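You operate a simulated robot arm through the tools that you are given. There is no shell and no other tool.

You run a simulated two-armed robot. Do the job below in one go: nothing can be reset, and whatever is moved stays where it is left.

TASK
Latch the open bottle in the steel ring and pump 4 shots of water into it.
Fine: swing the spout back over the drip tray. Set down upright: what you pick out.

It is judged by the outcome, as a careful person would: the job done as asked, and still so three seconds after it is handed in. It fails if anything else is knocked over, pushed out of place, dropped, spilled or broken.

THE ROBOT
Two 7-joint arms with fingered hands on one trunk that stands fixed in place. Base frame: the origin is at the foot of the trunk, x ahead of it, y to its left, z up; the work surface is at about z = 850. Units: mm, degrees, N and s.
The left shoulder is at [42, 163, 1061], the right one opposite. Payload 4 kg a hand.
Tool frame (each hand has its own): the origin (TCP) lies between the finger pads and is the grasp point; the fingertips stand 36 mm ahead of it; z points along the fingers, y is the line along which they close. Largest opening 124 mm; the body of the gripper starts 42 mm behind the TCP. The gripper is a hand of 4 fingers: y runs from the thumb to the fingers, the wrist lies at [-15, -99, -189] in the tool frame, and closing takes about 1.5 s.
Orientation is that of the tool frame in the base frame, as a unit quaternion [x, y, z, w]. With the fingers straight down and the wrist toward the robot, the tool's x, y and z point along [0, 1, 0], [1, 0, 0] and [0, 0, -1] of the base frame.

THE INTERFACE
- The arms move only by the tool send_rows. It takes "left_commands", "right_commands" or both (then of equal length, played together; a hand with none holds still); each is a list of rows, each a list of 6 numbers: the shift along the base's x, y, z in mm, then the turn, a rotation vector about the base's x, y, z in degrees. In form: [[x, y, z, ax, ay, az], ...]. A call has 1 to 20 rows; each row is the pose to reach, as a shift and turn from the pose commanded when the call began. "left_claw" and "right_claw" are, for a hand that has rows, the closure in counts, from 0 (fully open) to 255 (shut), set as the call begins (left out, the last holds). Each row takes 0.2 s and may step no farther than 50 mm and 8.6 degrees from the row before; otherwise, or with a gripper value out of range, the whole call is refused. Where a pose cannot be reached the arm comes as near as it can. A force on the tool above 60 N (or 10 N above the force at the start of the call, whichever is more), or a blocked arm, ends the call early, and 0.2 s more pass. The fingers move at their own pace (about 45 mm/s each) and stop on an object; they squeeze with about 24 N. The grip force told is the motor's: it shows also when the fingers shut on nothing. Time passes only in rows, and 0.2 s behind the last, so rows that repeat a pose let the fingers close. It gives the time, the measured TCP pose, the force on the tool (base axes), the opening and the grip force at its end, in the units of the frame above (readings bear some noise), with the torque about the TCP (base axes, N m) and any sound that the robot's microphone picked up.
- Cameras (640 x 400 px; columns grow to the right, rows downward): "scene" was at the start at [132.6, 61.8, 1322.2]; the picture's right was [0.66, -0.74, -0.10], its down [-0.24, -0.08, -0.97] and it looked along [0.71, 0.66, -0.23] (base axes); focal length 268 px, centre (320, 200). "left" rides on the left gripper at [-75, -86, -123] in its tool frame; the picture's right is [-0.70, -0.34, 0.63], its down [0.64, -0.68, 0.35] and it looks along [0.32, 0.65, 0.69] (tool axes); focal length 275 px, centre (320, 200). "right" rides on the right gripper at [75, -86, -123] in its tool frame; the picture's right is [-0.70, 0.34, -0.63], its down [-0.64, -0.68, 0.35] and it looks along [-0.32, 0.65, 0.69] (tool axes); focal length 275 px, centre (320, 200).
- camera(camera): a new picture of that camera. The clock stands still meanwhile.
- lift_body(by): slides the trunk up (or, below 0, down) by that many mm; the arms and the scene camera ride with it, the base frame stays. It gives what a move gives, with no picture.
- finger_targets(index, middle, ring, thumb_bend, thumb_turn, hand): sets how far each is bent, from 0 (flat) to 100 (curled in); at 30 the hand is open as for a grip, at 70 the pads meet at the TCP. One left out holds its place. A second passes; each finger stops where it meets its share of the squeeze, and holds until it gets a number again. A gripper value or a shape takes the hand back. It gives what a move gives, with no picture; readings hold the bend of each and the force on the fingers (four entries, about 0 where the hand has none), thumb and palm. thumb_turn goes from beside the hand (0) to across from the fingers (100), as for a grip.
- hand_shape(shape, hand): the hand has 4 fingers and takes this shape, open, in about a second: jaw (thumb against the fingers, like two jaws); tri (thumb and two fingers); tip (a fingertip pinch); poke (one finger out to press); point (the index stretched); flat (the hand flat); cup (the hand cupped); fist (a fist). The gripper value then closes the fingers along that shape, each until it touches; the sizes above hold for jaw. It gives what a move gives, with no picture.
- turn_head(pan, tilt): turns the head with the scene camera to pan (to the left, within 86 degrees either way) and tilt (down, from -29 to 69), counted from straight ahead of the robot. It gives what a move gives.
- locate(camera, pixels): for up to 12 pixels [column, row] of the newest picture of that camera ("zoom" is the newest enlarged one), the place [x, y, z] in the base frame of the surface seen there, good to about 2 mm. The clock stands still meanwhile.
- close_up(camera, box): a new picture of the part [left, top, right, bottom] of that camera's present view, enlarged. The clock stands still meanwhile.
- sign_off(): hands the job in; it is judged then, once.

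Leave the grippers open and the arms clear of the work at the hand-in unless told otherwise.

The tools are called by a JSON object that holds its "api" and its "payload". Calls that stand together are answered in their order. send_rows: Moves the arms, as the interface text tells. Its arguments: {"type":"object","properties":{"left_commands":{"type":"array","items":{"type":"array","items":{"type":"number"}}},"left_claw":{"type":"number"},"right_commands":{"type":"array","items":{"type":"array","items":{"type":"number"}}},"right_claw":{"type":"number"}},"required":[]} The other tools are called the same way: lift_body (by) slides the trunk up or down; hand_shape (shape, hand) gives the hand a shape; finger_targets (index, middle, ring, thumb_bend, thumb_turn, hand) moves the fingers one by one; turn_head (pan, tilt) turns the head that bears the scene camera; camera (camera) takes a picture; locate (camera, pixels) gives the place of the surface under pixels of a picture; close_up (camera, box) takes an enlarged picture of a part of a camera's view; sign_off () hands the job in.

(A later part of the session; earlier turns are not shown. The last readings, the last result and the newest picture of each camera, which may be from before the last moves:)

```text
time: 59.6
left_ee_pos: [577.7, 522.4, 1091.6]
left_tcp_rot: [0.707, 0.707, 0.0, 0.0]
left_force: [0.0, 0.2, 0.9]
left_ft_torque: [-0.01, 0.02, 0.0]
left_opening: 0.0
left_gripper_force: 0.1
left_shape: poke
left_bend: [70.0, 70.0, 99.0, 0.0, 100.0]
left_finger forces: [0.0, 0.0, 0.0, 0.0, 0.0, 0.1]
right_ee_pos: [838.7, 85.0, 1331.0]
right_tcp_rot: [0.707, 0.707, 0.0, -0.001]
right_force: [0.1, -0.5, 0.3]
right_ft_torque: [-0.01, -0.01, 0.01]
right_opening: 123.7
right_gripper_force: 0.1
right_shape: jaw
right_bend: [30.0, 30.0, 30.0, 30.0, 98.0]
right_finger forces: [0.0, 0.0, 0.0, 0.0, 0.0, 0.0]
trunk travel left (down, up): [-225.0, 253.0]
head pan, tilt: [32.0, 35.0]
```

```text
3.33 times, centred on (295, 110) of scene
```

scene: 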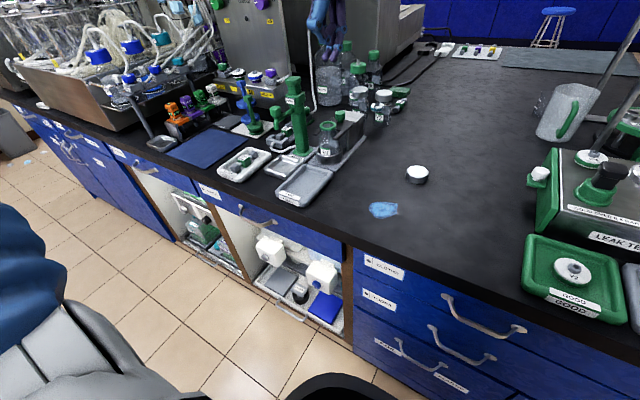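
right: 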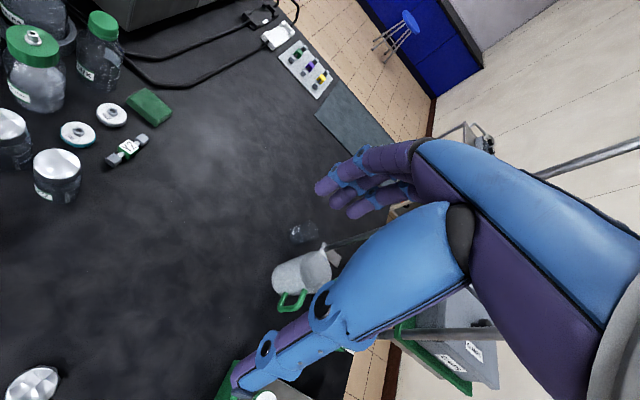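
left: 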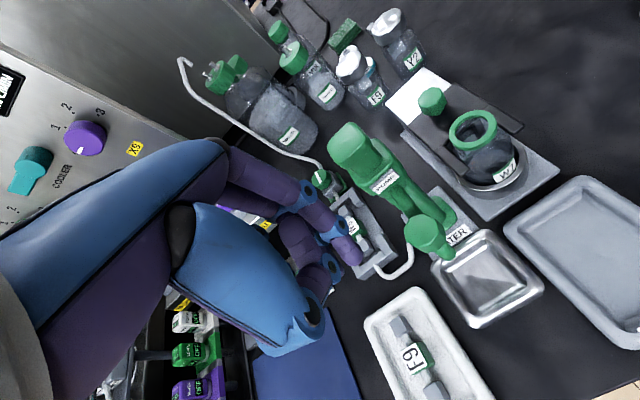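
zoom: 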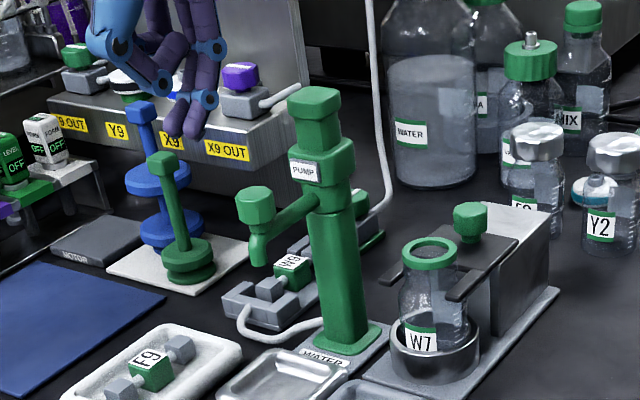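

Clear all round. Lower 61 mm beside the spout knob.

{"api": "send_rows", "payload": {"left_commands": [[0, 0, -20, 0, 0, 0], [0, 0, -40, 0, 0, 0], [0, 0, -55, 0, 0, 0], [0, 0, -61, 0, 0, 0], [0, 0, -61, 0, 0, 0]]}}

{"api": "close_up", "payload": {"camera": "scene", "box": [240, 50, 350, 170]}}

{"api": "close_up", "payload": {"camera": "left", "box": [260, 100, 500, 320]}}

```text
time: 60.8
left_ee_pos: [577.8, 521.7, 1033.0]
left_tcp_rot: [0.707, 0.707, 0.0, 0.0]
left_force: [0.3, 0.2, -0.4]
left_ft_torque: [-0.02, -0.02, -0.01]
left_opening: 0.2
left_gripper_force: 0.1
left_shape: poke
left_bend: [70.0, 70.0, 99.0, 0.0, 100.0]
left_finger forces: [0.0, 0.0, 0.1, 0.1, 0.0, 0.0]
right_ee_pos: [837.6, 85.9, 1330.1]
right_tcp_rot: [0.707, 0.707, 0.0, 0.001]
right_force: [0.1, 0.3, -0.2]
right_ft_torque: [0.0, 0.0, -0.01]
right_opening: 123.8
right_gripper_force: 0.1
right_shape: jaw
right_bend: [30.0, 30.0, 30.0, 30.0, 98.0]
right_finger forces: [0.0, 0.1, 0.0, 0.0, 0.0, 0.0]
trunk travel left (down, up): [-225.0, 253.0]
head pan, tilt: [32.0, 35.0]
```

```text
3.33 times, centred on (295, 110) of scene
```

zoom: 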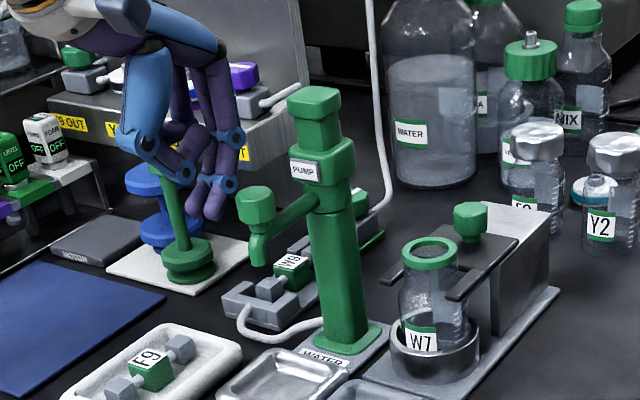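

```text
1.82 times, centred on (380, 210) of left
```

zoom: 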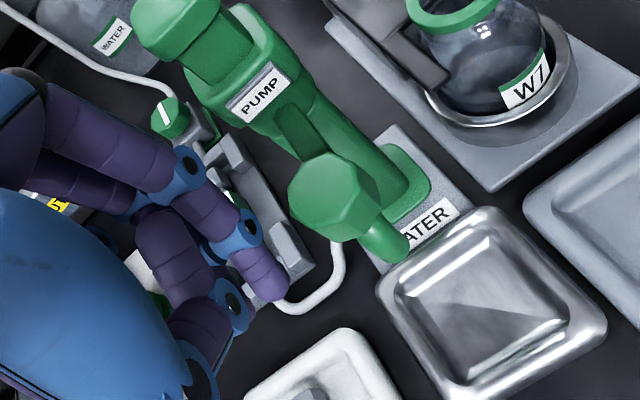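

Fingers are level with the spout knob, ≈20 mm to its +y side. Push −y along the arc for the first ~25°.

{"api": "send_rows", "payload": {"left_commands": [[0, -8, 0, 0, 0, 0], [-1, -16, 0, 0, 0, 0], [-3, -24, 0, 0, 0, 0], [-5, -32, 0, 0, 0, 0], [-6, -40, 0, 0, 0, 0], [-6, -48, 0, 0, 0, 0], [-6, -48, 0, 0, 0, 0]]}}

{"api": "close_up", "payload": {"camera": "scene", "box": [240, 50, 350, 170]}}

{"api": "close_up", "payload": {"camera": "left", "box": [260, 100, 500, 320]}}

```text
time: 62.4
left_ee_pos: [570.3, 475.7, 1033.8]
left_tcp_rot: [0.707, 0.707, 0.0, 0.0]
left_force: [-0.4, 0.4, -0.2]
left_ft_torque: [-0.01, 0.0, 0.0]
left_opening: 0.1
left_gripper_force: 0.2
left_shape: poke
left_bend: [70.0, 70.0, 99.0, 0.0, 100.0]
left_finger forces: [0.1, 0.0, 0.1, 0.0, 0.0, 0.0]
right_ee_pos: [838.3, 86.3, 1330.5]
right_tcp_rot: [0.707, 0.707, -0.001, -0.001]
right_force: [0.1, 0.0, 0.5]
right_ft_torque: [0.01, 0.0, 0.01]
right_opening: 123.4
right_gripper_force: 0.1
right_shape: jaw
right_bend: [30.0, 30.0, 30.0, 30.0, 98.0]
right_finger forces: [0.0, 0.0, 0.1, 0.1, 0.0, 0.1]
trunk travel left (down, up): [-225.0, 253.0]
head pan, tilt: [32.0, 35.0]
```

```text
3.33 times, centred on (295, 110) of scene
```

zoom: 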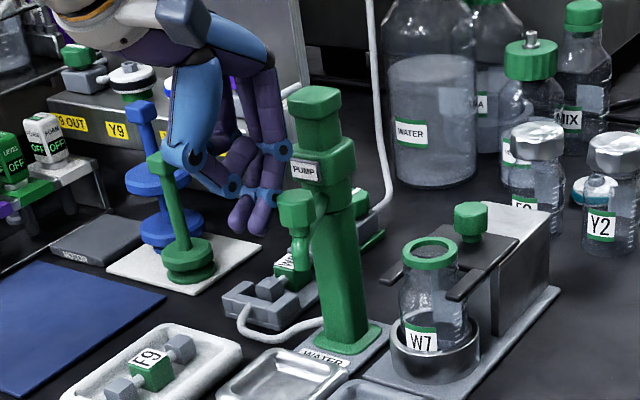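

```text
1.82 times, centred on (380, 210) of left
```

zoom: 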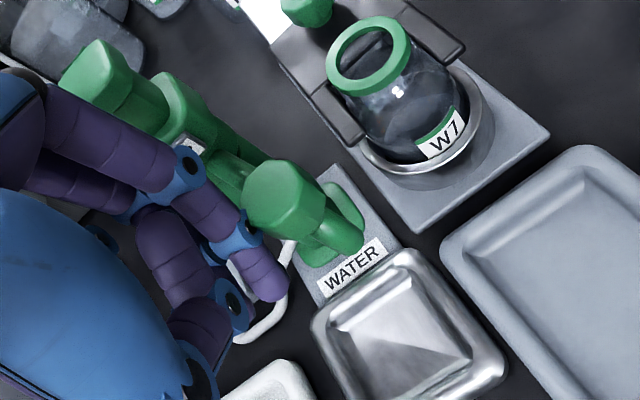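

The spout swings easily (~25° so far). Continue along the arc to ≈75°.

{"api": "send_rows", "payload": {"left_commands": [[0, -6, 0, 0, 0, 0], [0, -12, 0, 0, 0, 0], [2, -19, 0, 0, 0, 0], [4, -26, 0, 0, 0, 0], [7, -33, 0, 0, 0, 0], [11, -40, 0, 0, 0, 0], [15, -47, 0, 0, 0, 0], [20, -54, 0, 0, 0, 0], [26, -60, 0, 0, 0, 0], [33, -66, 0, 0, 0, 0], [41, -71, 0, 0, 0, 0], [41, -71, 0, 0, 0, 0]]}}

{"api": "close_up", "payload": {"camera": "scene", "box": [260, 60, 370, 180]}}

{"api": "close_up", "payload": {"camera": "left", "box": [260, 100, 500, 320]}}

```text
time: 65.0
left_ee_pos: [611.8, 402.6, 1034.0]
left_tcp_rot: [0.707, 0.708, 0.001, 0.0]
left_force: [-0.4, 0.4, 0.4]
left_ft_torque: [0.0, 0.02, -0.04]
left_opening: 0.0
left_gripper_force: 0.1
left_shape: poke
left_bend: [70.0, 70.0, 99.0, 0.0, 100.0]
left_finger forces: [0.0, 0.0, 0.0, 0.0, 0.1, 0.1]
right_ee_pos: [839.0, 86.3, 1329.9]
right_tcp_rot: [0.707, 0.707, 0.0, 0.0]
right_force: [0.3, -0.9, 0.2]
right_ft_torque: [0.03, -0.02, 0.03]
right_opening: 123.6
right_gripper_force: 0.1
right_shape: jaw
right_bend: [30.0, 30.0, 30.0, 30.0, 98.0]
right_finger forces: [0.0, 0.0, 0.1, 0.0, 0.0, 0.1]
trunk travel left (down, up): [-225.0, 253.0]
head pan, tilt: [32.0, 35.0]
```

```text
3.33 times, centred on (315, 120) of scene
```

zoom: 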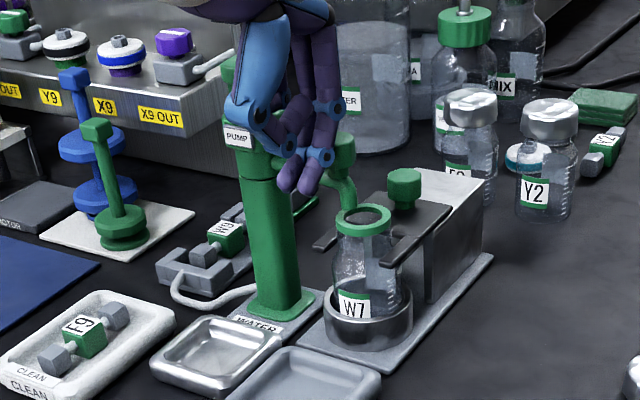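

```text
1.82 times, centred on (380, 210) of left
```

zoom: 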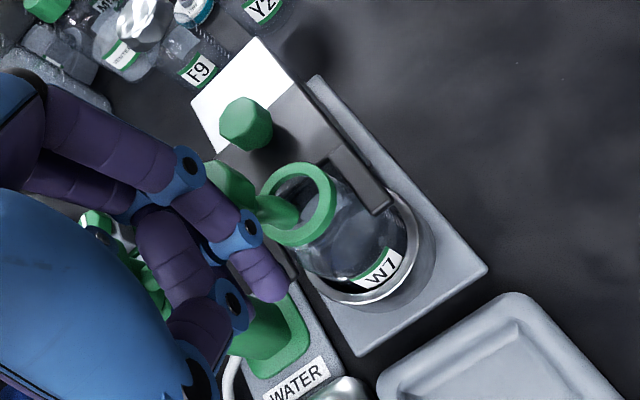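

The spout is now at the bottle. Locating its knob (342,140) and nozzle tip (350,200).

{"api": "close_up", "payload": {"camera": "scene", "box": [305, 80, 355, 140]}}

{"api": "locate", "payload": {"camera": "scene", "pixels": [[343, 102], [344, 115], [346, 119], [342, 106], [340, 112], [362, 124]]}}

{"api": "locate", "payload": {"camera": "left", "pixels": [[398, 200], [408, 205], [410, 214], [400, 222], [380, 205], [375, 200], [388, 210], [440, 200], [433, 218]]}}

```text
6.67 times, centred on (330, 110) of scene
```

zoom: 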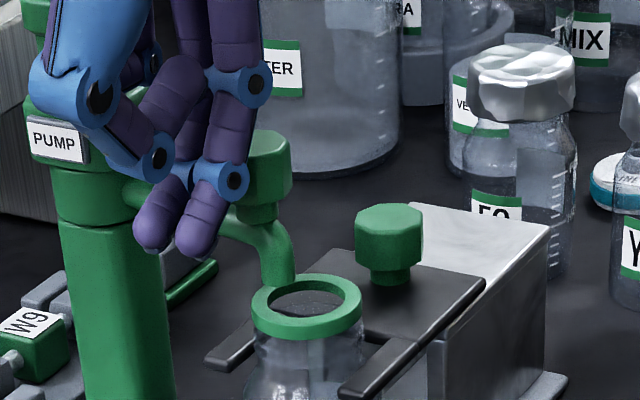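

```text
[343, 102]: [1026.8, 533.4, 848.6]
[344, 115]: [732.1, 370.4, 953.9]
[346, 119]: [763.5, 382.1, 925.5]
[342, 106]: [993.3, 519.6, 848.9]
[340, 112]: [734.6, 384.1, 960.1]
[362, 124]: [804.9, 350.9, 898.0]
```

```text
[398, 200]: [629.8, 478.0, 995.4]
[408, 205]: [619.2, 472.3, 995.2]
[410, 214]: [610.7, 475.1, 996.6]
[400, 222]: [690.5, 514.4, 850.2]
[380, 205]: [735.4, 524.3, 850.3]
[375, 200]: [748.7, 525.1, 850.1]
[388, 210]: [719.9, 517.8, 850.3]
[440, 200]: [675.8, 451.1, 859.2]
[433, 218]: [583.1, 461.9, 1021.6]
```

Picks in the new zoom: knob (268,140/170), nozzle (275,250),(280,280).

{"api": "locate", "payload": {"camera": "zoom", "pixels": [[268, 140], [270, 170], [280, 255], [282, 280], [245, 225], [255, 185], [285, 150], [145, 190], [307, 280], [205, 235]]}}

{"api": "close_up", "payload": {"camera": "left", "box": [330, 160, 450, 260]}}

{"api": "locate", "payload": {"camera": "zoom", "pixels": [[170, 175], [200, 200], [120, 140], [230, 215], [260, 215], [150, 200]]}}

```text
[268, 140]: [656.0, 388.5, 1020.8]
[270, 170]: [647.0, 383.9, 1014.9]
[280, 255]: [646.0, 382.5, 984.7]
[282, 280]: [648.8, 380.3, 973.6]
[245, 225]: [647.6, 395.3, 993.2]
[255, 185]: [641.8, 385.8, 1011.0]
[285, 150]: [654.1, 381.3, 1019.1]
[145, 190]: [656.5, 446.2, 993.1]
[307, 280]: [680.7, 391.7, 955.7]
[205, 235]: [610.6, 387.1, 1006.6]
```

```text
4.00 times, centred on (390, 210) of left
```

zoom: 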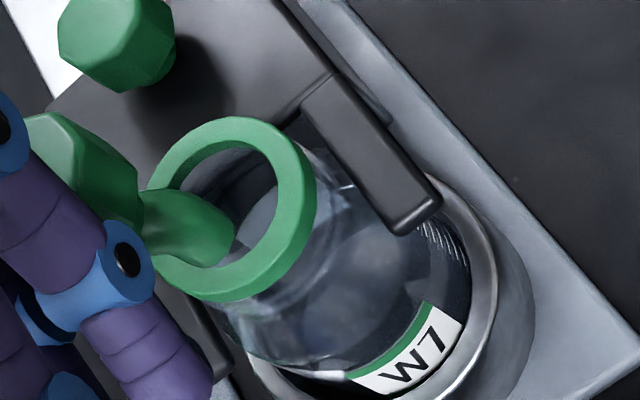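

```text
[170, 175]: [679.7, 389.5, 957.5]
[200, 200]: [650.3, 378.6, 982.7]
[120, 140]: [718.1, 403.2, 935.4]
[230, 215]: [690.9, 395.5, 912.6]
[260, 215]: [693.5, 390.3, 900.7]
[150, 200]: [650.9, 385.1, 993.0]
```

Spout is at ≈263° with nozzle centre ≈(654,383); it needs ≈10 mm more +x to be over the mouth centre (664,381.5). Nudge +6 mm, then check.

{"api": "send_rows", "payload": {"left_commands": [[2, -2, 0, 0, 0, 0], [4, -4, 0, 0, 0, 0], [6, -6, 0, 0, 0, 0], [6, -6, 0, 0, 0, 0]]}}

{"api": "close_up", "payload": {"camera": "scene", "box": [305, 80, 355, 140]}}

{"api": "locate", "payload": {"camera": "zoom", "pixels": [[268, 140], [270, 170], [280, 255], [282, 280], [290, 150], [285, 265]]}}

```text
time: 66.0
left_ee_pos: [616.9, 396.0, 1035.5]
left_tcp_rot: [0.707, 0.707, 0.0, 0.0]
left_force: [0.1, -0.3, 0.9]
left_ft_torque: [-0.01, 0.0, 0.02]
left_opening: 0.0
left_gripper_force: 0.0
left_shape: poke
left_bend: [70.0, 70.0, 99.0, 0.0, 100.0]
left_finger forces: [0.0, 0.0, 0.0, 0.0, 0.0, 0.1]
right_ee_pos: [838.5, 86.4, 1329.1]
right_tcp_rot: [0.707, 0.707, 0.0, 0.0]
right_force: [-0.2, -0.6, -0.4]
right_ft_torque: [0.01, -0.03, -0.01]
right_opening: 124.0
right_gripper_force: 0.1
right_shape: jaw
right_bend: [30.0, 30.0, 30.0, 30.0, 98.0]
right_finger forces: [0.1, 0.0, 0.1, 0.1, 0.0, 0.0]
trunk travel left (down, up): [-225.0, 253.0]
head pan, tilt: [32.0, 35.0]
```

```text
6.67 times, centred on (330, 110) of scene
```

zoom: 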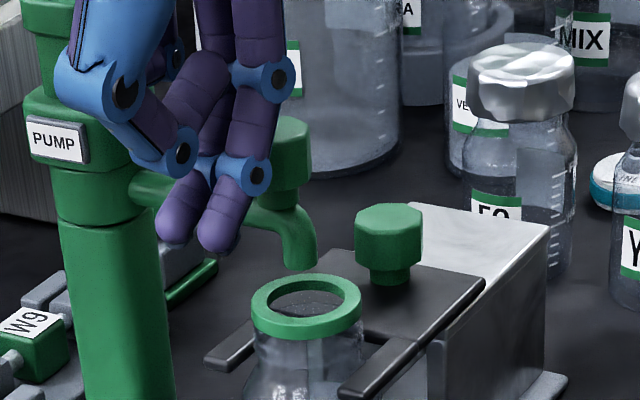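

```text
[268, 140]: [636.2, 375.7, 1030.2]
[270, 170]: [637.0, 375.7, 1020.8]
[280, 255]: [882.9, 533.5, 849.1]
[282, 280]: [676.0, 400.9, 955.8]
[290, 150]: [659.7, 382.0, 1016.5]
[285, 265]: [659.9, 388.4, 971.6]
```

Nozzle now at (300,262) in this zoom; measuring.

{"api": "locate", "payload": {"camera": "zoom", "pixels": [[300, 250], [300, 265], [297, 128], [297, 170], [285, 262], [312, 262], [255, 290], [358, 300], [305, 283], [300, 330]]}}

{"api": "close_up", "payload": {"camera": "left", "box": [310, 140, 450, 260]}}

{"api": "close_up", "payload": {"camera": "right", "box": [0, 0, 320, 200]}}

```text
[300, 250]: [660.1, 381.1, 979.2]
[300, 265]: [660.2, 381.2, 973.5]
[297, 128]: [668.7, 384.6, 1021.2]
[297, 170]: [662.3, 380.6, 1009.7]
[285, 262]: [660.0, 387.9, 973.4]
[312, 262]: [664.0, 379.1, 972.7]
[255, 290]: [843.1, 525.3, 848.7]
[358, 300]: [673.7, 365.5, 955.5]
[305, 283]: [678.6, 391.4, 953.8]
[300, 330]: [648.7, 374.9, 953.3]
```

```text
3.33 times, centred on (380, 200) of left
```

zoom: 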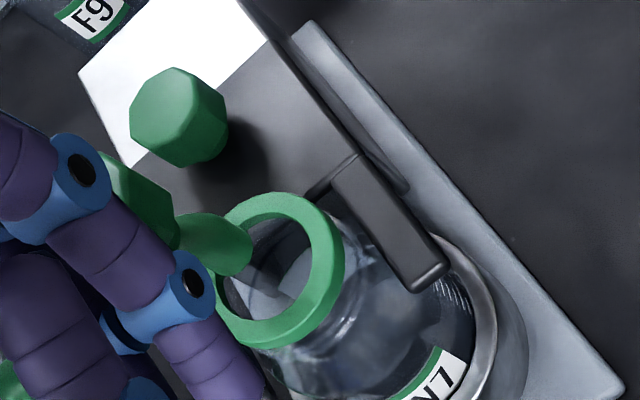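

```text
2.00 times, centred on (160, 100) of right
```

zoom: 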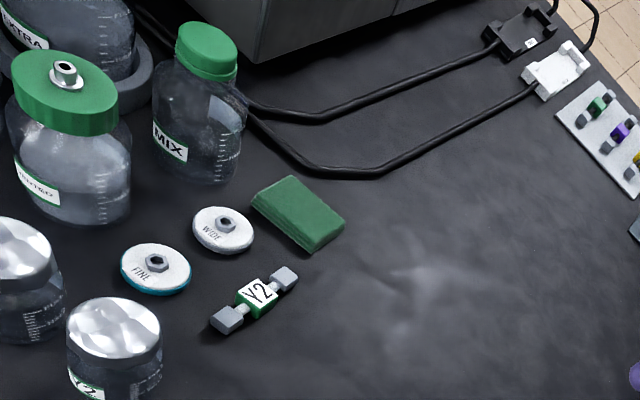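

Nozzle centre ≈(665,384) at z 972, right over the mouth (centre 664,381.5). Back the hand off −x, rise, and move above the pump head (665,473).

{"api": "send_rows", "payload": {"left_commands": [[-10, 0, 0, 0, 0, 0], [-25, 0, 0, 0, 0, 0], [-35, 0, 10, 0, 0, 0], [-35, 0, 45, 0, 0, 0], [-35, 0, 90, 0, 0, 0], [-20, 25, 110, 0, 0, 0], [10, 50, 110, 0, 0, 0], [40, 72, 110, 0, 0, 0], [47, 78, 100, 0, 0, 0], [47, 78, 85, 0, 0, 0], [47, 78, 85, 0, 0, 0]]}}

{"api": "close_up", "payload": {"camera": "scene", "box": [260, 40, 370, 160]}}

{"api": "locate", "payload": {"camera": "zoom", "pixels": [[248, 98], [265, 98], [245, 160], [225, 150], [240, 140], [340, 195], [350, 240]]}}

{"api": "close_up", "payload": {"camera": "left", "box": [260, 160, 480, 360]}}

```text
time: 68.4
left_ee_pos: [664.1, 476.2, 1117.6]
left_tcp_rot: [0.707, 0.708, 0.0, 0.001]
left_force: [0.4, -0.5, -0.4]
left_ft_torque: [0.0, 0.0, 0.01]
left_opening: 0.0
left_gripper_force: 0.0
left_shape: poke
left_bend: [70.0, 70.0, 99.0, 0.0, 100.0]
left_finger forces: [0.1, 0.1, 0.1, 0.1, 0.0, 0.2]
right_ee_pos: [838.6, 85.7, 1330.5]
right_tcp_rot: [0.706, 0.708, 0.0, 0.0]
right_force: [0.0, -1.0, -0.5]
right_ft_torque: [-0.02, 0.02, 0.03]
right_opening: 123.4
right_gripper_force: 0.0
right_shape: jaw
right_bend: [30.0, 30.0, 30.0, 30.0, 98.0]
right_finger forces: [0.0, 0.1, 0.0, 0.0, 0.0, 0.1]
trunk travel left (down, up): [-225.0, 253.0]
head pan, tilt: [32.0, 35.0]
```

```text
3.33 times, centred on (315, 100) of scene
```

zoom: 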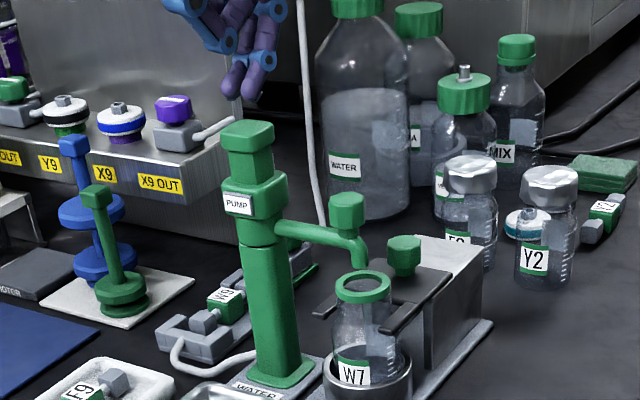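

```text
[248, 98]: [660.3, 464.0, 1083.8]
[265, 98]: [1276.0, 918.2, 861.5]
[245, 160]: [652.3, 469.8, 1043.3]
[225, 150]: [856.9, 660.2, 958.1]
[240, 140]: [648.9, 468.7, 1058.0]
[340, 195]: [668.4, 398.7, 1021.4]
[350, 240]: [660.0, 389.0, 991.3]
```

```text
2.00 times, centred on (370, 260) of left
```

zoom: 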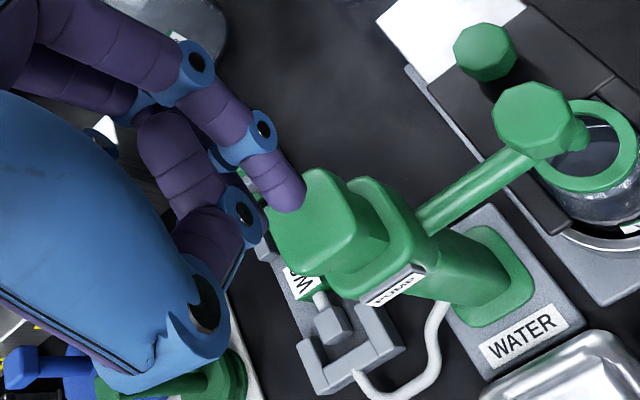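

Index/middle tips are centred above the pump head (top z 1062). First press: descend to contact and ~15 mm of stroke, watching the force.

{"api": "send_rows", "payload": {"left_commands": [[1, -1, -9, 0, 0, 0], [1, -1, -17, 0, 0, 0], [1, -1, -20, 0, 0, 0], [1, -1, -23, 0, 0, 0], [1, -1, -26, 0, 0, 0], [1, -1, -29, 0, 0, 0], [1, -1, -32, 0, 0, 0], [1, -1, -35, 0, 0, 0], [1, -1, -35, 0, 0, 0]]}}

{"api": "close_up", "payload": {"camera": "scene", "box": [260, 40, 370, 160]}}

```text
time: 70.4
left_ee_pos: [665.7, 473.8, 1084.3]
left_tcp_rot: [0.707, 0.707, 0.0, 0.0]
left_force: [0.3, 1.0, 4.5]
left_ft_torque: [0.01, -0.03, -0.02]
left_opening: 0.0
left_gripper_force: 0.0
left_shape: poke
left_bend: [70.0, 70.0, 99.0, 0.0, 100.0]
left_finger forces: [4.7, 0.0, 0.0, 0.0, 0.0, 0.0]
right_ee_pos: [837.8, 85.7, 1331.1]
right_tcp_rot: [0.707, 0.707, 0.0, 0.0]
right_force: [-0.4, 0.2, -0.1]
right_ft_torque: [-0.06, -0.01, 0.02]
right_opening: 124.0
right_gripper_force: 0.1
right_shape: jaw
right_bend: [30.0, 30.0, 30.0, 30.0, 98.0]
right_finger forces: [0.1, 0.0, 0.0, 0.0, 0.0, 0.0]
trunk travel left (down, up): [-225.0, 253.0]
head pan, tilt: [32.0, 35.0]
```

```text
3.33 times, centred on (315, 100) of scene
```

zoom: 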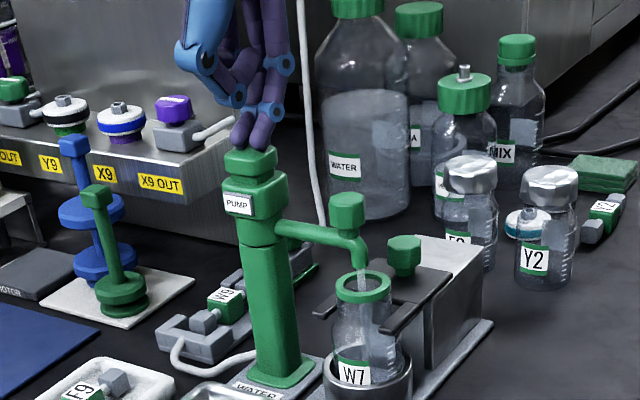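

Water is streaming from the nozzle into the bottle; force only 4.5 N. Continue the same stroke to its bottom.

{"api": "send_rows", "payload": {"left_commands": [[0, 0, -3, 0, 0, 0], [0, 0, -6, 0, 0, 0], [0, 0, -9, 0, 0, 0], [0, 0, -9, 0, 0, 0], [0, 0, -9, 0, 0, 0]]}}

{"api": "close_up", "payload": {"camera": "scene", "box": [260, 40, 370, 160]}}

{"api": "locate", "payload": {"camera": "zoom", "pixels": [[250, 160], [235, 165], [250, 180], [262, 195], [350, 240]]}}

```text
time: 71.6
left_ee_pos: [665.4, 472.8, 1077.9]
left_tcp_rot: [0.707, 0.707, 0.002, 0.002]
left_force: [9.9, 4.9, 33.8]
left_ft_torque: [0.07, -0.37, 0.0]
left_opening: 0.0
left_gripper_force: 0.0
left_shape: poke
left_bend: [70.0, 70.0, 99.0, 0.0, 100.0]
left_finger forces: [31.5, 2.4, 0.1, 0.1, 0.0, 0.0]
right_ee_pos: [837.4, 84.5, 1331.4]
right_tcp_rot: [0.707, 0.707, 0.001, 0.001]
right_force: [0.3, -0.3, 0.0]
right_ft_torque: [-0.01, -0.01, 0.04]
right_opening: 123.6
right_gripper_force: 0.2
right_shape: jaw
right_bend: [30.0, 30.0, 30.0, 30.0, 98.0]
right_finger forces: [0.0, 0.0, 0.0, 0.1, 0.1, 0.0]
trunk travel left (down, up): [-225.0, 253.0]
head pan, tilt: [32.0, 35.0]
```

```text
3.33 times, centred on (315, 100) of scene
```

zoom: 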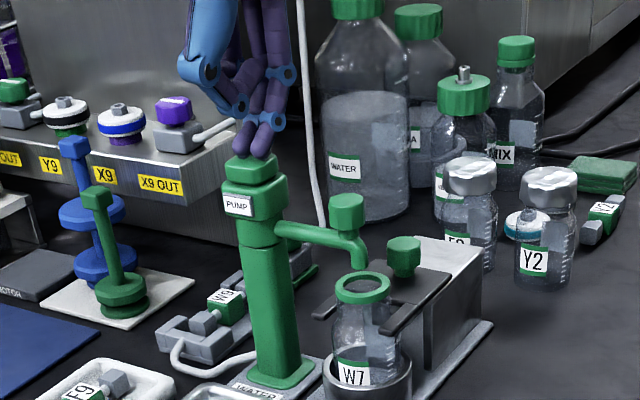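

```text
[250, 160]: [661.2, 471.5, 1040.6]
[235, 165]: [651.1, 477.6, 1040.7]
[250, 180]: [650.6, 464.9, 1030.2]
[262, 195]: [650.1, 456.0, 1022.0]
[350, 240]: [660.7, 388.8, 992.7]
```

Bottom of stroke: head at z≈1041 (21 mm stroke), force 34 N. Rise 32 mm to let the head return fully, and check.

{"api": "send_rows", "payload": {"left_commands": [[0, 0, 6, 0, 0, 0], [0, 0, 12, 0, 0, 0], [0, 0, 20, 0, 0, 0], [0, 0, 28, 0, 0, 0], [0, 0, 34, 0, 0, 0], [0, 0, 34, 0, 0, 0], [0, 0, 34, 0, 0, 0]]}}

{"api": "close_up", "payload": {"camera": "scene", "box": [260, 40, 370, 160]}}

{"api": "locate", "payload": {"camera": "zoom", "pixels": [[245, 128], [235, 128], [250, 150], [262, 195], [350, 240], [355, 250], [362, 285]]}}

{"api": "close_up", "payload": {"camera": "scene", "box": [310, 95, 360, 165]}}

```text
time: 73.2
left_ee_pos: [666.0, 473.7, 1107.0]
left_tcp_rot: [0.707, 0.707, 0.0, 0.0]
left_force: [-0.5, 0.3, -0.5]
left_ft_torque: [0.01, 0.04, -0.04]
left_opening: 0.0
left_gripper_force: 0.0
left_shape: poke
left_bend: [70.0, 70.0, 99.0, 0.0, 100.0]
left_finger forces: [0.1, 0.0, 0.0, 0.0, 0.0, 0.1]
right_ee_pos: [837.9, 86.4, 1329.8]
right_tcp_rot: [0.707, 0.707, 0.0, -0.001]
right_force: [0.1, 0.8, 0.1]
right_ft_torque: [-0.02, -0.01, -0.01]
right_opening: 123.4
right_gripper_force: 0.1
right_shape: jaw
right_bend: [30.0, 30.0, 30.0, 30.0, 98.0]
right_finger forces: [0.0, 0.0, 0.0, 0.0, 0.0, 0.1]
trunk travel left (down, up): [-225.0, 253.0]
head pan, tilt: [32.0, 35.0]
```

```text
3.33 times, centred on (315, 100) of scene
```

zoom: 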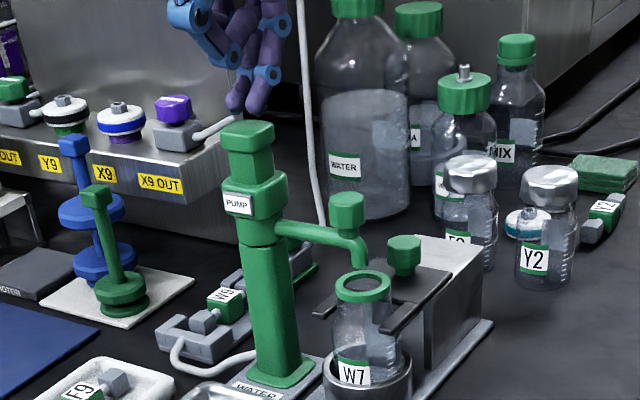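

```text
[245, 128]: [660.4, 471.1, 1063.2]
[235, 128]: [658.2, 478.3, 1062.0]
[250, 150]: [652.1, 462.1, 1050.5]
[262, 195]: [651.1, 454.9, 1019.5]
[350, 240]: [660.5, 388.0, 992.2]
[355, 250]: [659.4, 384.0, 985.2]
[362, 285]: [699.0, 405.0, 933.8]
```

```text
5.71 times, centred on (335, 130) of scene
```

zoom: 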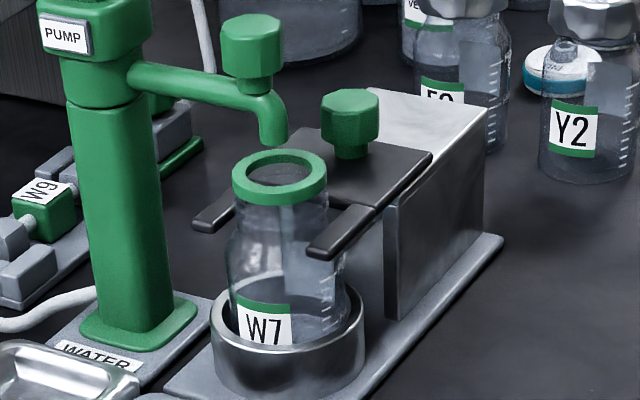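

Head is fully back at z 1062: one shot done. Second press: down 33 mm and hold, then back up.

{"api": "send_rows", "payload": {"left_commands": [[0, 0, -8, 0, 0, 0], [0, 0, -13, 0, 0, 0], [0, 0, -17, 0, 0, 0], [0, 0, -21, 0, 0, 0], [0, 0, -25, 0, 0, 0], [0, 0, -29, 0, 0, 0], [0, 0, -33, 0, 0, 0], [0, 0, -33, 0, 0, 0], [0, 0, -33, 0, 0, 0]]}}

{"api": "close_up", "payload": {"camera": "scene", "box": [260, 50, 370, 170]}}

{"api": "locate", "payload": {"camera": "zoom", "pixels": [[250, 127], [235, 132], [350, 207]]}}

```text
time: 75.2
left_ee_pos: [666.3, 472.8, 1078.7]
left_tcp_rot: [0.707, 0.707, 0.002, 0.002]
left_force: [9.6, 2.8, 34.7]
left_ft_torque: [-0.04, -0.36, 0.07]
left_opening: 0.0
left_gripper_force: 0.1
left_shape: poke
left_bend: [70.0, 70.0, 99.0, 0.0, 100.0]
left_finger forces: [31.9, 2.5, 0.0, 0.0, 0.0, 0.1]
right_ee_pos: [836.6, 85.0, 1331.8]
right_tcp_rot: [0.707, 0.707, 0.0, 0.0]
right_force: [-1.0, 0.6, -0.9]
right_ft_torque: [-0.01, 0.01, 0.03]
right_opening: 123.6
right_gripper_force: 0.0
right_shape: jaw
right_bend: [30.0, 30.0, 30.0, 30.0, 98.0]
right_finger forces: [0.0, 0.1, 0.0, 0.0, 0.1, 0.1]
trunk travel left (down, up): [-225.0, 253.0]
head pan, tilt: [32.0, 35.0]
```

```text
3.33 times, centred on (315, 110) of scene
```

zoom: 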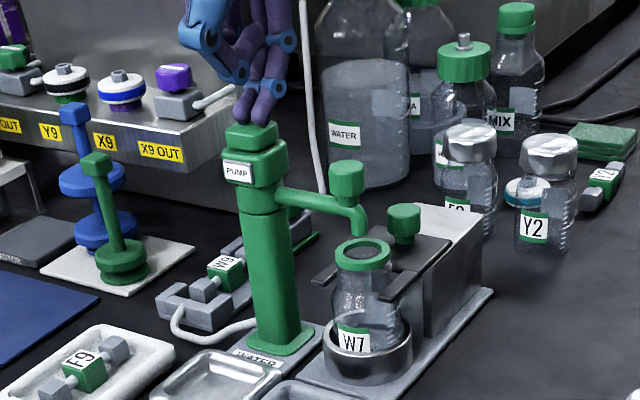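

```text
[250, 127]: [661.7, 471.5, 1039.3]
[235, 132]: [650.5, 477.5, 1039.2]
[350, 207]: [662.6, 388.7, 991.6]
```

Second full stroke reached (head z≈1039–1041, 35 N). Release, and check spout and bottle.

{"api": "send_rows", "payload": {"left_commands": [[0, 0, 6, 0, 0, 0], [0, 0, 12, 0, 0, 0], [0, 0, 20, 0, 0, 0], [0, 0, 28, 0, 0, 0], [0, 0, 33, 0, 0, 0], [0, 0, 33, 0, 0, 0], [0, 0, 33, 0, 0, 0]]}}

{"api": "close_up", "payload": {"camera": "scene", "box": [260, 50, 370, 170]}}

{"api": "locate", "payload": {"camera": "zoom", "pixels": [[245, 95], [240, 92], [350, 207], [358, 230]]}}

{"api": "close_up", "payload": {"camera": "scene", "box": [320, 110, 355, 165]}}

```text
time: 76.8
left_ee_pos: [665.5, 474.3, 1109.1]
left_tcp_rot: [0.707, 0.707, 0.0, 0.0]
left_force: [-0.2, 0.3, 0.6]
left_ft_torque: [0.04, -0.01, 0.02]
left_opening: 0.2
left_gripper_force: 0.0
left_shape: poke
left_bend: [70.0, 70.0, 99.0, 0.0, 100.0]
left_finger forces: [0.0, 0.0, 0.0, 0.1, 0.0, 0.0]
right_ee_pos: [838.8, 85.7, 1331.2]
right_tcp_rot: [0.707, 0.707, -0.001, -0.001]
right_force: [-0.7, -0.7, 0.3]
right_ft_torque: [0.02, 0.03, 0.01]
right_opening: 123.5
right_gripper_force: 0.1
right_shape: jaw
right_bend: [30.0, 30.0, 30.0, 30.0, 98.0]
right_finger forces: [0.0, 0.0, 0.0, 0.0, 0.1, 0.0]
trunk travel left (down, up): [-225.0, 253.0]
head pan, tilt: [32.0, 35.0]
```

```text
3.33 times, centred on (315, 110) of scene
```

zoom: 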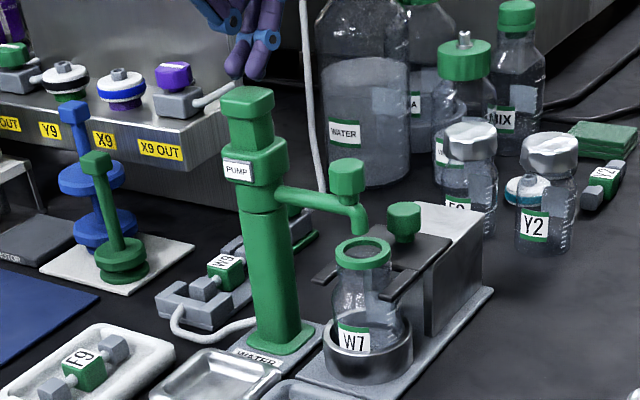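

```text
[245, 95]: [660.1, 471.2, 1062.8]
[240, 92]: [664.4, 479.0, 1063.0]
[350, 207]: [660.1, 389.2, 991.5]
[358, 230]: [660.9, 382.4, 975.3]
```

```text
7.27 times, centred on (338, 138) of scene
```

zoom: 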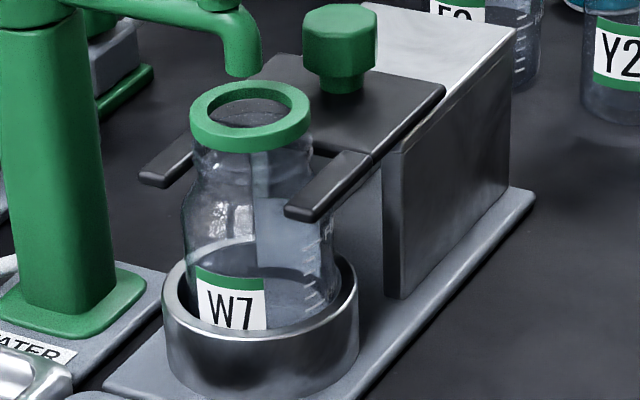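

Head returned to 1062.8; two shots. Third press.

{"api": "send_rows", "payload": {"left_commands": [[0, 0, -8, 0, 0, 0], [0, 0, -13, 0, 0, 0], [0, 0, -17, 0, 0, 0], [0, 0, -21, 0, 0, 0], [0, 0, -25, 0, 0, 0], [0, 0, -29, 0, 0, 0], [0, 0, -33, 0, 0, 0], [0, 0, -33, 0, 0, 0], [0, 0, -33, 0, 0, 0]]}}

{"api": "close_up", "payload": {"camera": "scene", "box": [260, 50, 370, 170]}}

{"api": "locate", "payload": {"camera": "zoom", "pixels": [[250, 127], [235, 132], [350, 207]]}}

{"api": "send_rows", "payload": {"left_commands": [[0, 0, 6, 0, 0, 0], [0, 0, 12, 0, 0, 0], [0, 0, 20, 0, 0, 0], [0, 0, 28, 0, 0, 0], [0, 0, 33, 0, 0, 0], [0, 0, 33, 0, 0, 0], [0, 0, 33, 0, 0, 0]]}}

{"api": "close_up", "payload": {"camera": "scene", "box": [260, 50, 370, 170]}}

{"api": "locate", "payload": {"camera": "zoom", "pixels": [[245, 95], [240, 92], [350, 207], [358, 230]]}}

```text
time: 78.8
left_ee_pos: [665.9, 474.4, 1079.3]
left_tcp_rot: [0.706, 0.708, 0.001, 0.001]
left_force: [7.7, 4.4, 27.5]
left_ft_torque: [0.02, -0.29, 0.02]
left_opening: 0.1
left_gripper_force: 0.0
left_shape: poke
left_bend: [70.0, 70.0, 99.0, 0.0, 100.0]
left_finger forces: [26.9, 0.1, 0.0, 0.0, 0.1, 0.0]
right_ee_pos: [836.5, 85.3, 1331.5]
right_tcp_rot: [0.707, 0.707, 0.0, 0.0]
right_force: [-0.7, 0.2, 0.1]
right_ft_torque: [0.01, -0.02, 0.02]
right_opening: 123.5
right_gripper_force: 0.0
right_shape: jaw
right_bend: [30.0, 30.0, 30.0, 30.0, 98.0]
right_finger forces: [0.1, 0.1, 0.0, 0.0, 0.1, 0.0]
trunk travel left (down, up): [-225.0, 253.0]
head pan, tilt: [32.0, 35.0]
```

```text
3.33 times, centred on (315, 110) of scene
```

zoom: 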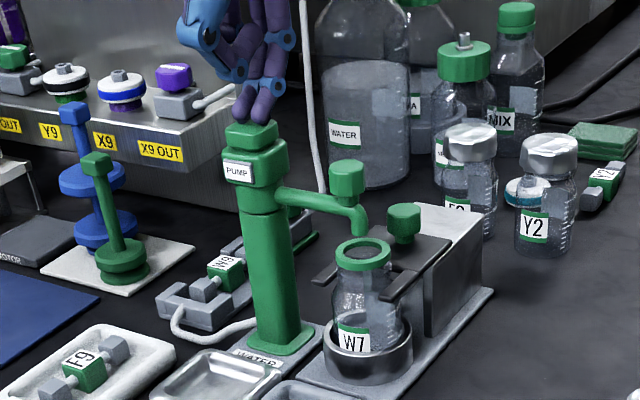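

```text
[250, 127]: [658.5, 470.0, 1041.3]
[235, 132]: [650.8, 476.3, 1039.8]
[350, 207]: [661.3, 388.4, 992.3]
```

```text
time: 80.4
left_ee_pos: [665.3, 474.8, 1109.6]
left_tcp_rot: [0.707, 0.707, 0.0, 0.001]
left_force: [1.0, 0.3, -0.1]
left_ft_torque: [-0.02, -0.02, 0.0]
left_opening: 0.0
left_gripper_force: 0.0
left_shape: poke
left_bend: [70.0, 70.0, 99.0, 0.0, 100.0]
left_finger forces: [0.1, 0.0, 0.1, 0.0, 0.1, 0.0]
right_ee_pos: [837.3, 86.4, 1330.3]
right_tcp_rot: [0.707, 0.707, 0.0, 0.0]
right_force: [0.0, 0.9, 0.5]
right_ft_torque: [-0.02, 0.0, 0.01]
right_opening: 123.5
right_gripper_force: 0.0
right_shape: jaw
right_bend: [30.0, 30.0, 30.0, 30.0, 98.0]
right_finger forces: [0.0, 0.0, 0.0, 0.1, 0.1, 0.0]
trunk travel left (down, up): [-225.0, 253.0]
head pan, tilt: [32.0, 35.0]
```

```text
3.33 times, centred on (315, 110) of scene
```

zoom: 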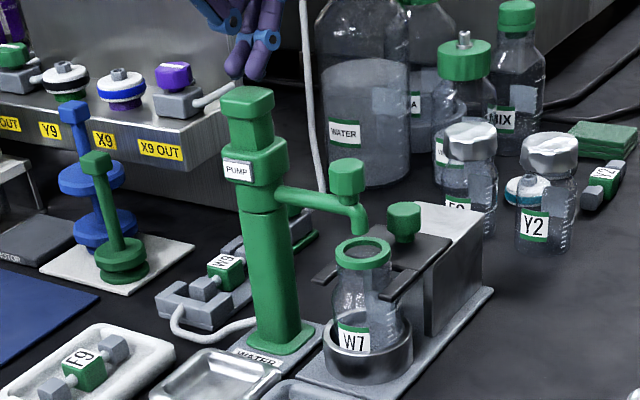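

```text
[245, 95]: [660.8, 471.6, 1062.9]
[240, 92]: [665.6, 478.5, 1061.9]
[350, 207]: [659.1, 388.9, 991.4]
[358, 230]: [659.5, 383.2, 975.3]
```

Third shot complete, head returned. Fourth press and release.

{"api": "send_rows", "payload": {"left_commands": [[0, 0, -8, 0, 0, 0], [0, 0, -13, 0, 0, 0], [0, 0, -17, 0, 0, 0], [0, 0, -21, 0, 0, 0], [0, 0, -25, 0, 0, 0], [0, 0, -29, 0, 0, 0], [0, 0, -33.5, 0, 0, 0], [0, 0, -33.5, 0, 0, 0], [0, 0, -33.5, 0, 0, 0]]}}

{"api": "close_up", "payload": {"camera": "scene", "box": [260, 50, 370, 170]}}

{"api": "locate", "payload": {"camera": "zoom", "pixels": [[250, 127], [235, 132], [350, 207]]}}

{"api": "send_rows", "payload": {"left_commands": [[0, 0, 6, 0, 0, 0], [0, 0, 12, 0, 0, 0], [0, 0, 20, 0, 0, 0], [0, 0, 28, 0, 0, 0], [0, 0, 45, 0, 0, 0], [0, 0, 60, 0, 0, 0], [0, 0, 60, 0, 0, 0]]}}

{"api": "close_up", "payload": {"camera": "scene", "box": [260, 50, 370, 170]}}

{"api": "close_up", "payload": {"camera": "left", "box": [340, 160, 560, 340]}}

```text
time: 82.4
left_ee_pos: [665.2, 472.8, 1078.4]
left_tcp_rot: [0.708, 0.706, 0.002, 0.002]
left_force: [10.1, 3.1, 30.8]
left_ft_torque: [-0.08, -0.37, 0.09]
left_opening: 0.0
left_gripper_force: 0.1
left_shape: poke
left_bend: [70.0, 70.0, 99.0, 0.0, 100.0]
left_finger forces: [30.9, 0.3, 0.0, 0.0, 0.0, 0.1]
right_ee_pos: [837.2, 84.9, 1330.6]
right_tcp_rot: [0.707, 0.707, 0.0, 0.001]
right_force: [0.0, 0.0, 0.0]
right_ft_torque: [0.01, 0.0, 0.01]
right_opening: 123.8
right_gripper_force: 0.0
right_shape: jaw
right_bend: [30.0, 30.0, 30.0, 30.0, 98.0]
right_finger forces: [0.0, 0.0, 0.0, 0.1, 0.1, 0.1]
trunk travel left (down, up): [-225.0, 253.0]
head pan, tilt: [32.0, 35.0]
```

```text
3.33 times, centred on (315, 110) of scene
```

zoom: 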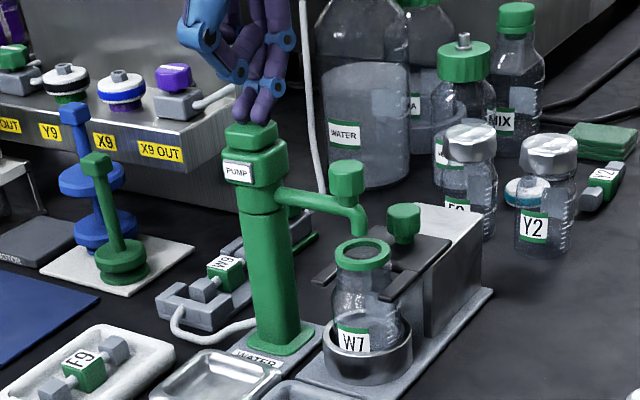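

```text
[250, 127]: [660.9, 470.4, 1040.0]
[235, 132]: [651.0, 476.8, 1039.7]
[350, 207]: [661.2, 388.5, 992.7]
```

```text
time: 84.0
left_ee_pos: [665.2, 473.6, 1135.6]
left_tcp_rot: [0.707, 0.707, 0.0, 0.0]
left_force: [-0.8, -0.2, 0.2]
left_ft_torque: [0.02, -0.02, 0.02]
left_opening: 0.0
left_gripper_force: 0.1
left_shape: poke
left_bend: [70.0, 70.0, 99.0, 0.0, 100.0]
left_finger forces: [0.0, 0.1, 0.0, 0.1, 0.0, 0.0]
right_ee_pos: [837.6, 86.6, 1329.7]
right_tcp_rot: [0.707, 0.707, 0.0, -0.001]
right_force: [-0.3, -0.2, -0.4]
right_ft_torque: [0.0, -0.01, 0.02]
right_opening: 123.7
right_gripper_force: 0.1
right_shape: jaw
right_bend: [30.0, 30.0, 30.0, 30.0, 98.0]
right_finger forces: [0.0, 0.0, 0.1, 0.0, 0.0, 0.1]
trunk travel left (down, up): [-225.0, 253.0]
head pan, tilt: [32.0, 35.0]
```

```text
3.33 times, centred on (315, 110) of scene
```

zoom: 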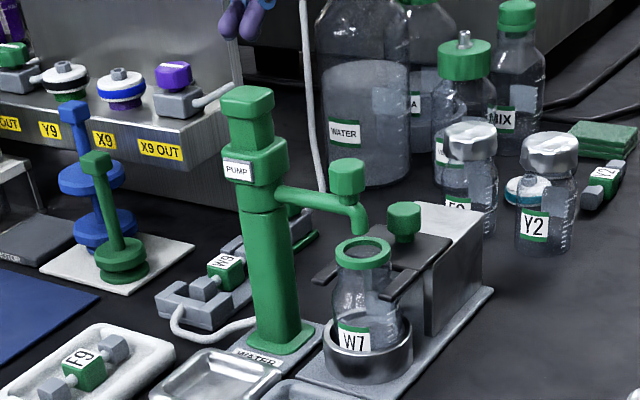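

```text
2.22 times, centred on (450, 250) of left
```

zoom: 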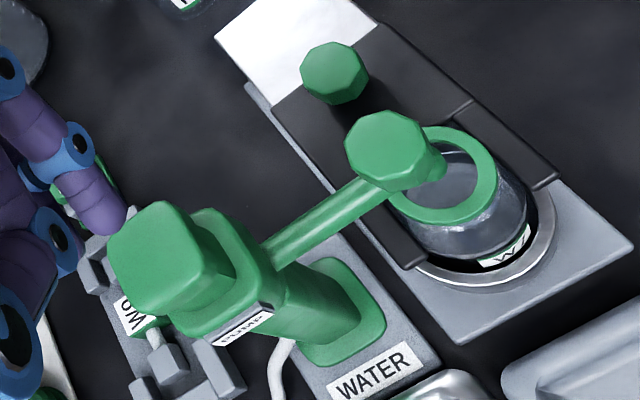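

Four full strokes done. Quick look at the water level in the bottle.

{"api": "close_up", "payload": {"camera": "scene", "box": [325, 115, 355, 160]}}

{"api": "close_up", "payload": {"camera": "scene", "box": [290, 55, 370, 165]}}

```text
8.89 times, centred on (340, 138) of scene
```

zoom: 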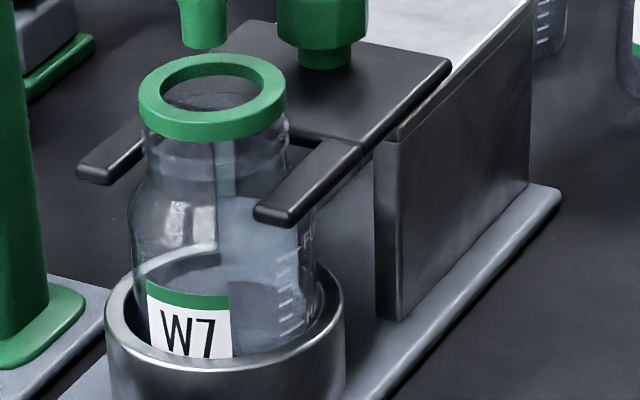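

```text
3.64 times, centred on (330, 110) of scene
```

zoom: 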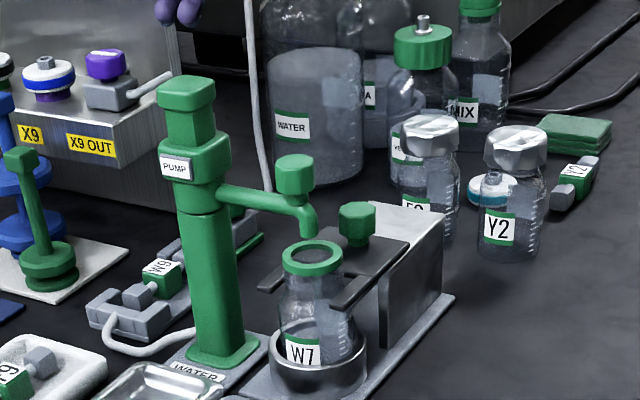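

Now swing the spout back. Bring the fingers to the +x side of the spout knob: above (696,391), then descend to z≈1040 (above the latch knob's 961).

{"api": "send_rows", "payload": {"left_commands": [[12, -30, 0, 0, 0, 0], [25, -60, 0, 0, 0, 0], [31, -83, 0, 0, 0, 0], [31, -83, -25, 0, 0, 0], [31, -83, -50, 0, 0, 0], [31, -83, -50, 0, 0, 0]]}}

{"api": "close_up", "payload": {"camera": "left", "box": [260, 120, 500, 340]}}

{"api": "close_up", "payload": {"camera": "scene", "box": [280, 40, 380, 160]}}

```text
time: 85.4
left_ee_pos: [696.7, 389.6, 1084.4]
left_tcp_rot: [0.707, 0.707, -0.001, 0.0]
left_force: [-0.4, -0.3, 0.2]
left_ft_torque: [-0.01, -0.01, 0.04]
left_opening: 0.0
left_gripper_force: 0.0
left_shape: poke
left_bend: [70.0, 70.0, 99.0, 0.0, 100.0]
left_finger forces: [0.0, 0.0, 0.0, 0.0, 0.0, 0.0]
right_ee_pos: [837.4, 86.2, 1331.0]
right_tcp_rot: [0.707, 0.707, 0.0, 0.0]
right_force: [-0.3, -0.5, 0.5]
right_ft_torque: [0.02, 0.01, -0.02]
right_opening: 123.5
right_gripper_force: 0.0
right_shape: jaw
right_bend: [30.0, 30.0, 30.0, 30.0, 98.0]
right_finger forces: [0.0, 0.0, 0.0, 0.1, 0.0, 0.1]
trunk travel left (down, up): [-225.0, 253.0]
head pan, tilt: [32.0, 35.0]
```

```text
1.82 times, centred on (380, 230) of left
```

zoom: 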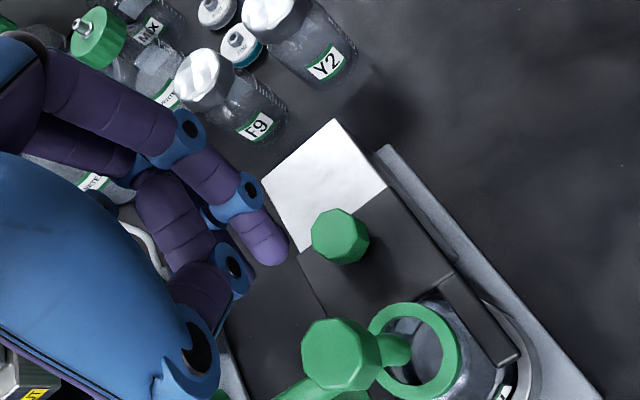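

```text
3.33 times, centred on (330, 100) of scene
```

zoom: 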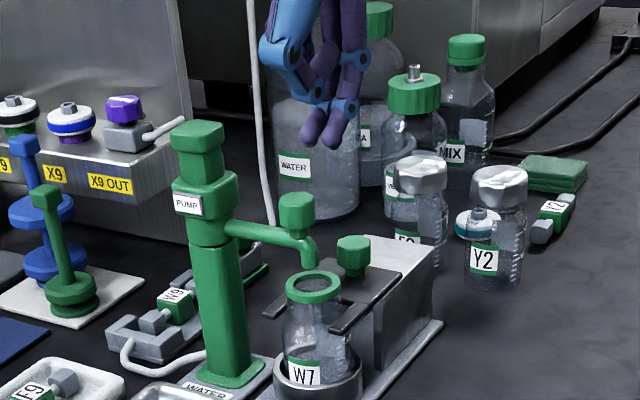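

Before descending, check the lowest point of the curled thumb relative to the fingertips (it will pass above the spout knob top at z 1022).

{"api": "locate", "payload": {"camera": "zoom", "pixels": [[318, 98], [312, 95], [328, 95], [310, 135], [332, 140], [275, 60], [320, 105], [300, 90]]}}

{"api": "close_up", "payload": {"camera": "scene", "box": [315, 40, 345, 90]}}

```text
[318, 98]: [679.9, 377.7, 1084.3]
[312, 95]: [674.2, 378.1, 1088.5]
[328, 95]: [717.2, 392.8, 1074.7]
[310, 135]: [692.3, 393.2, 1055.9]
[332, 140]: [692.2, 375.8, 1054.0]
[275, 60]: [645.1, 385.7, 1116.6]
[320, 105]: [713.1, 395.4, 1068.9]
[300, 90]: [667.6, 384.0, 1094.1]
```

```text
8.00 times, centred on (330, 65) of scene
```

zoom: 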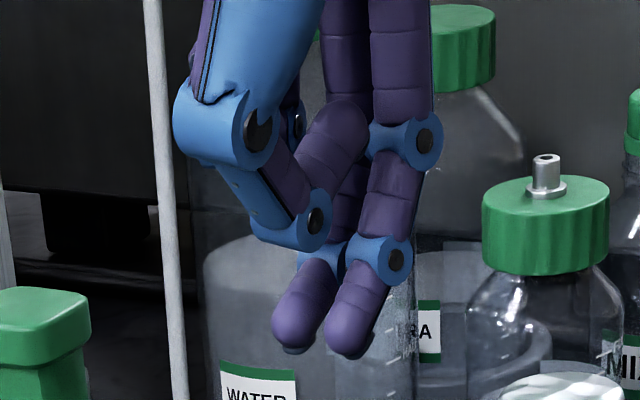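

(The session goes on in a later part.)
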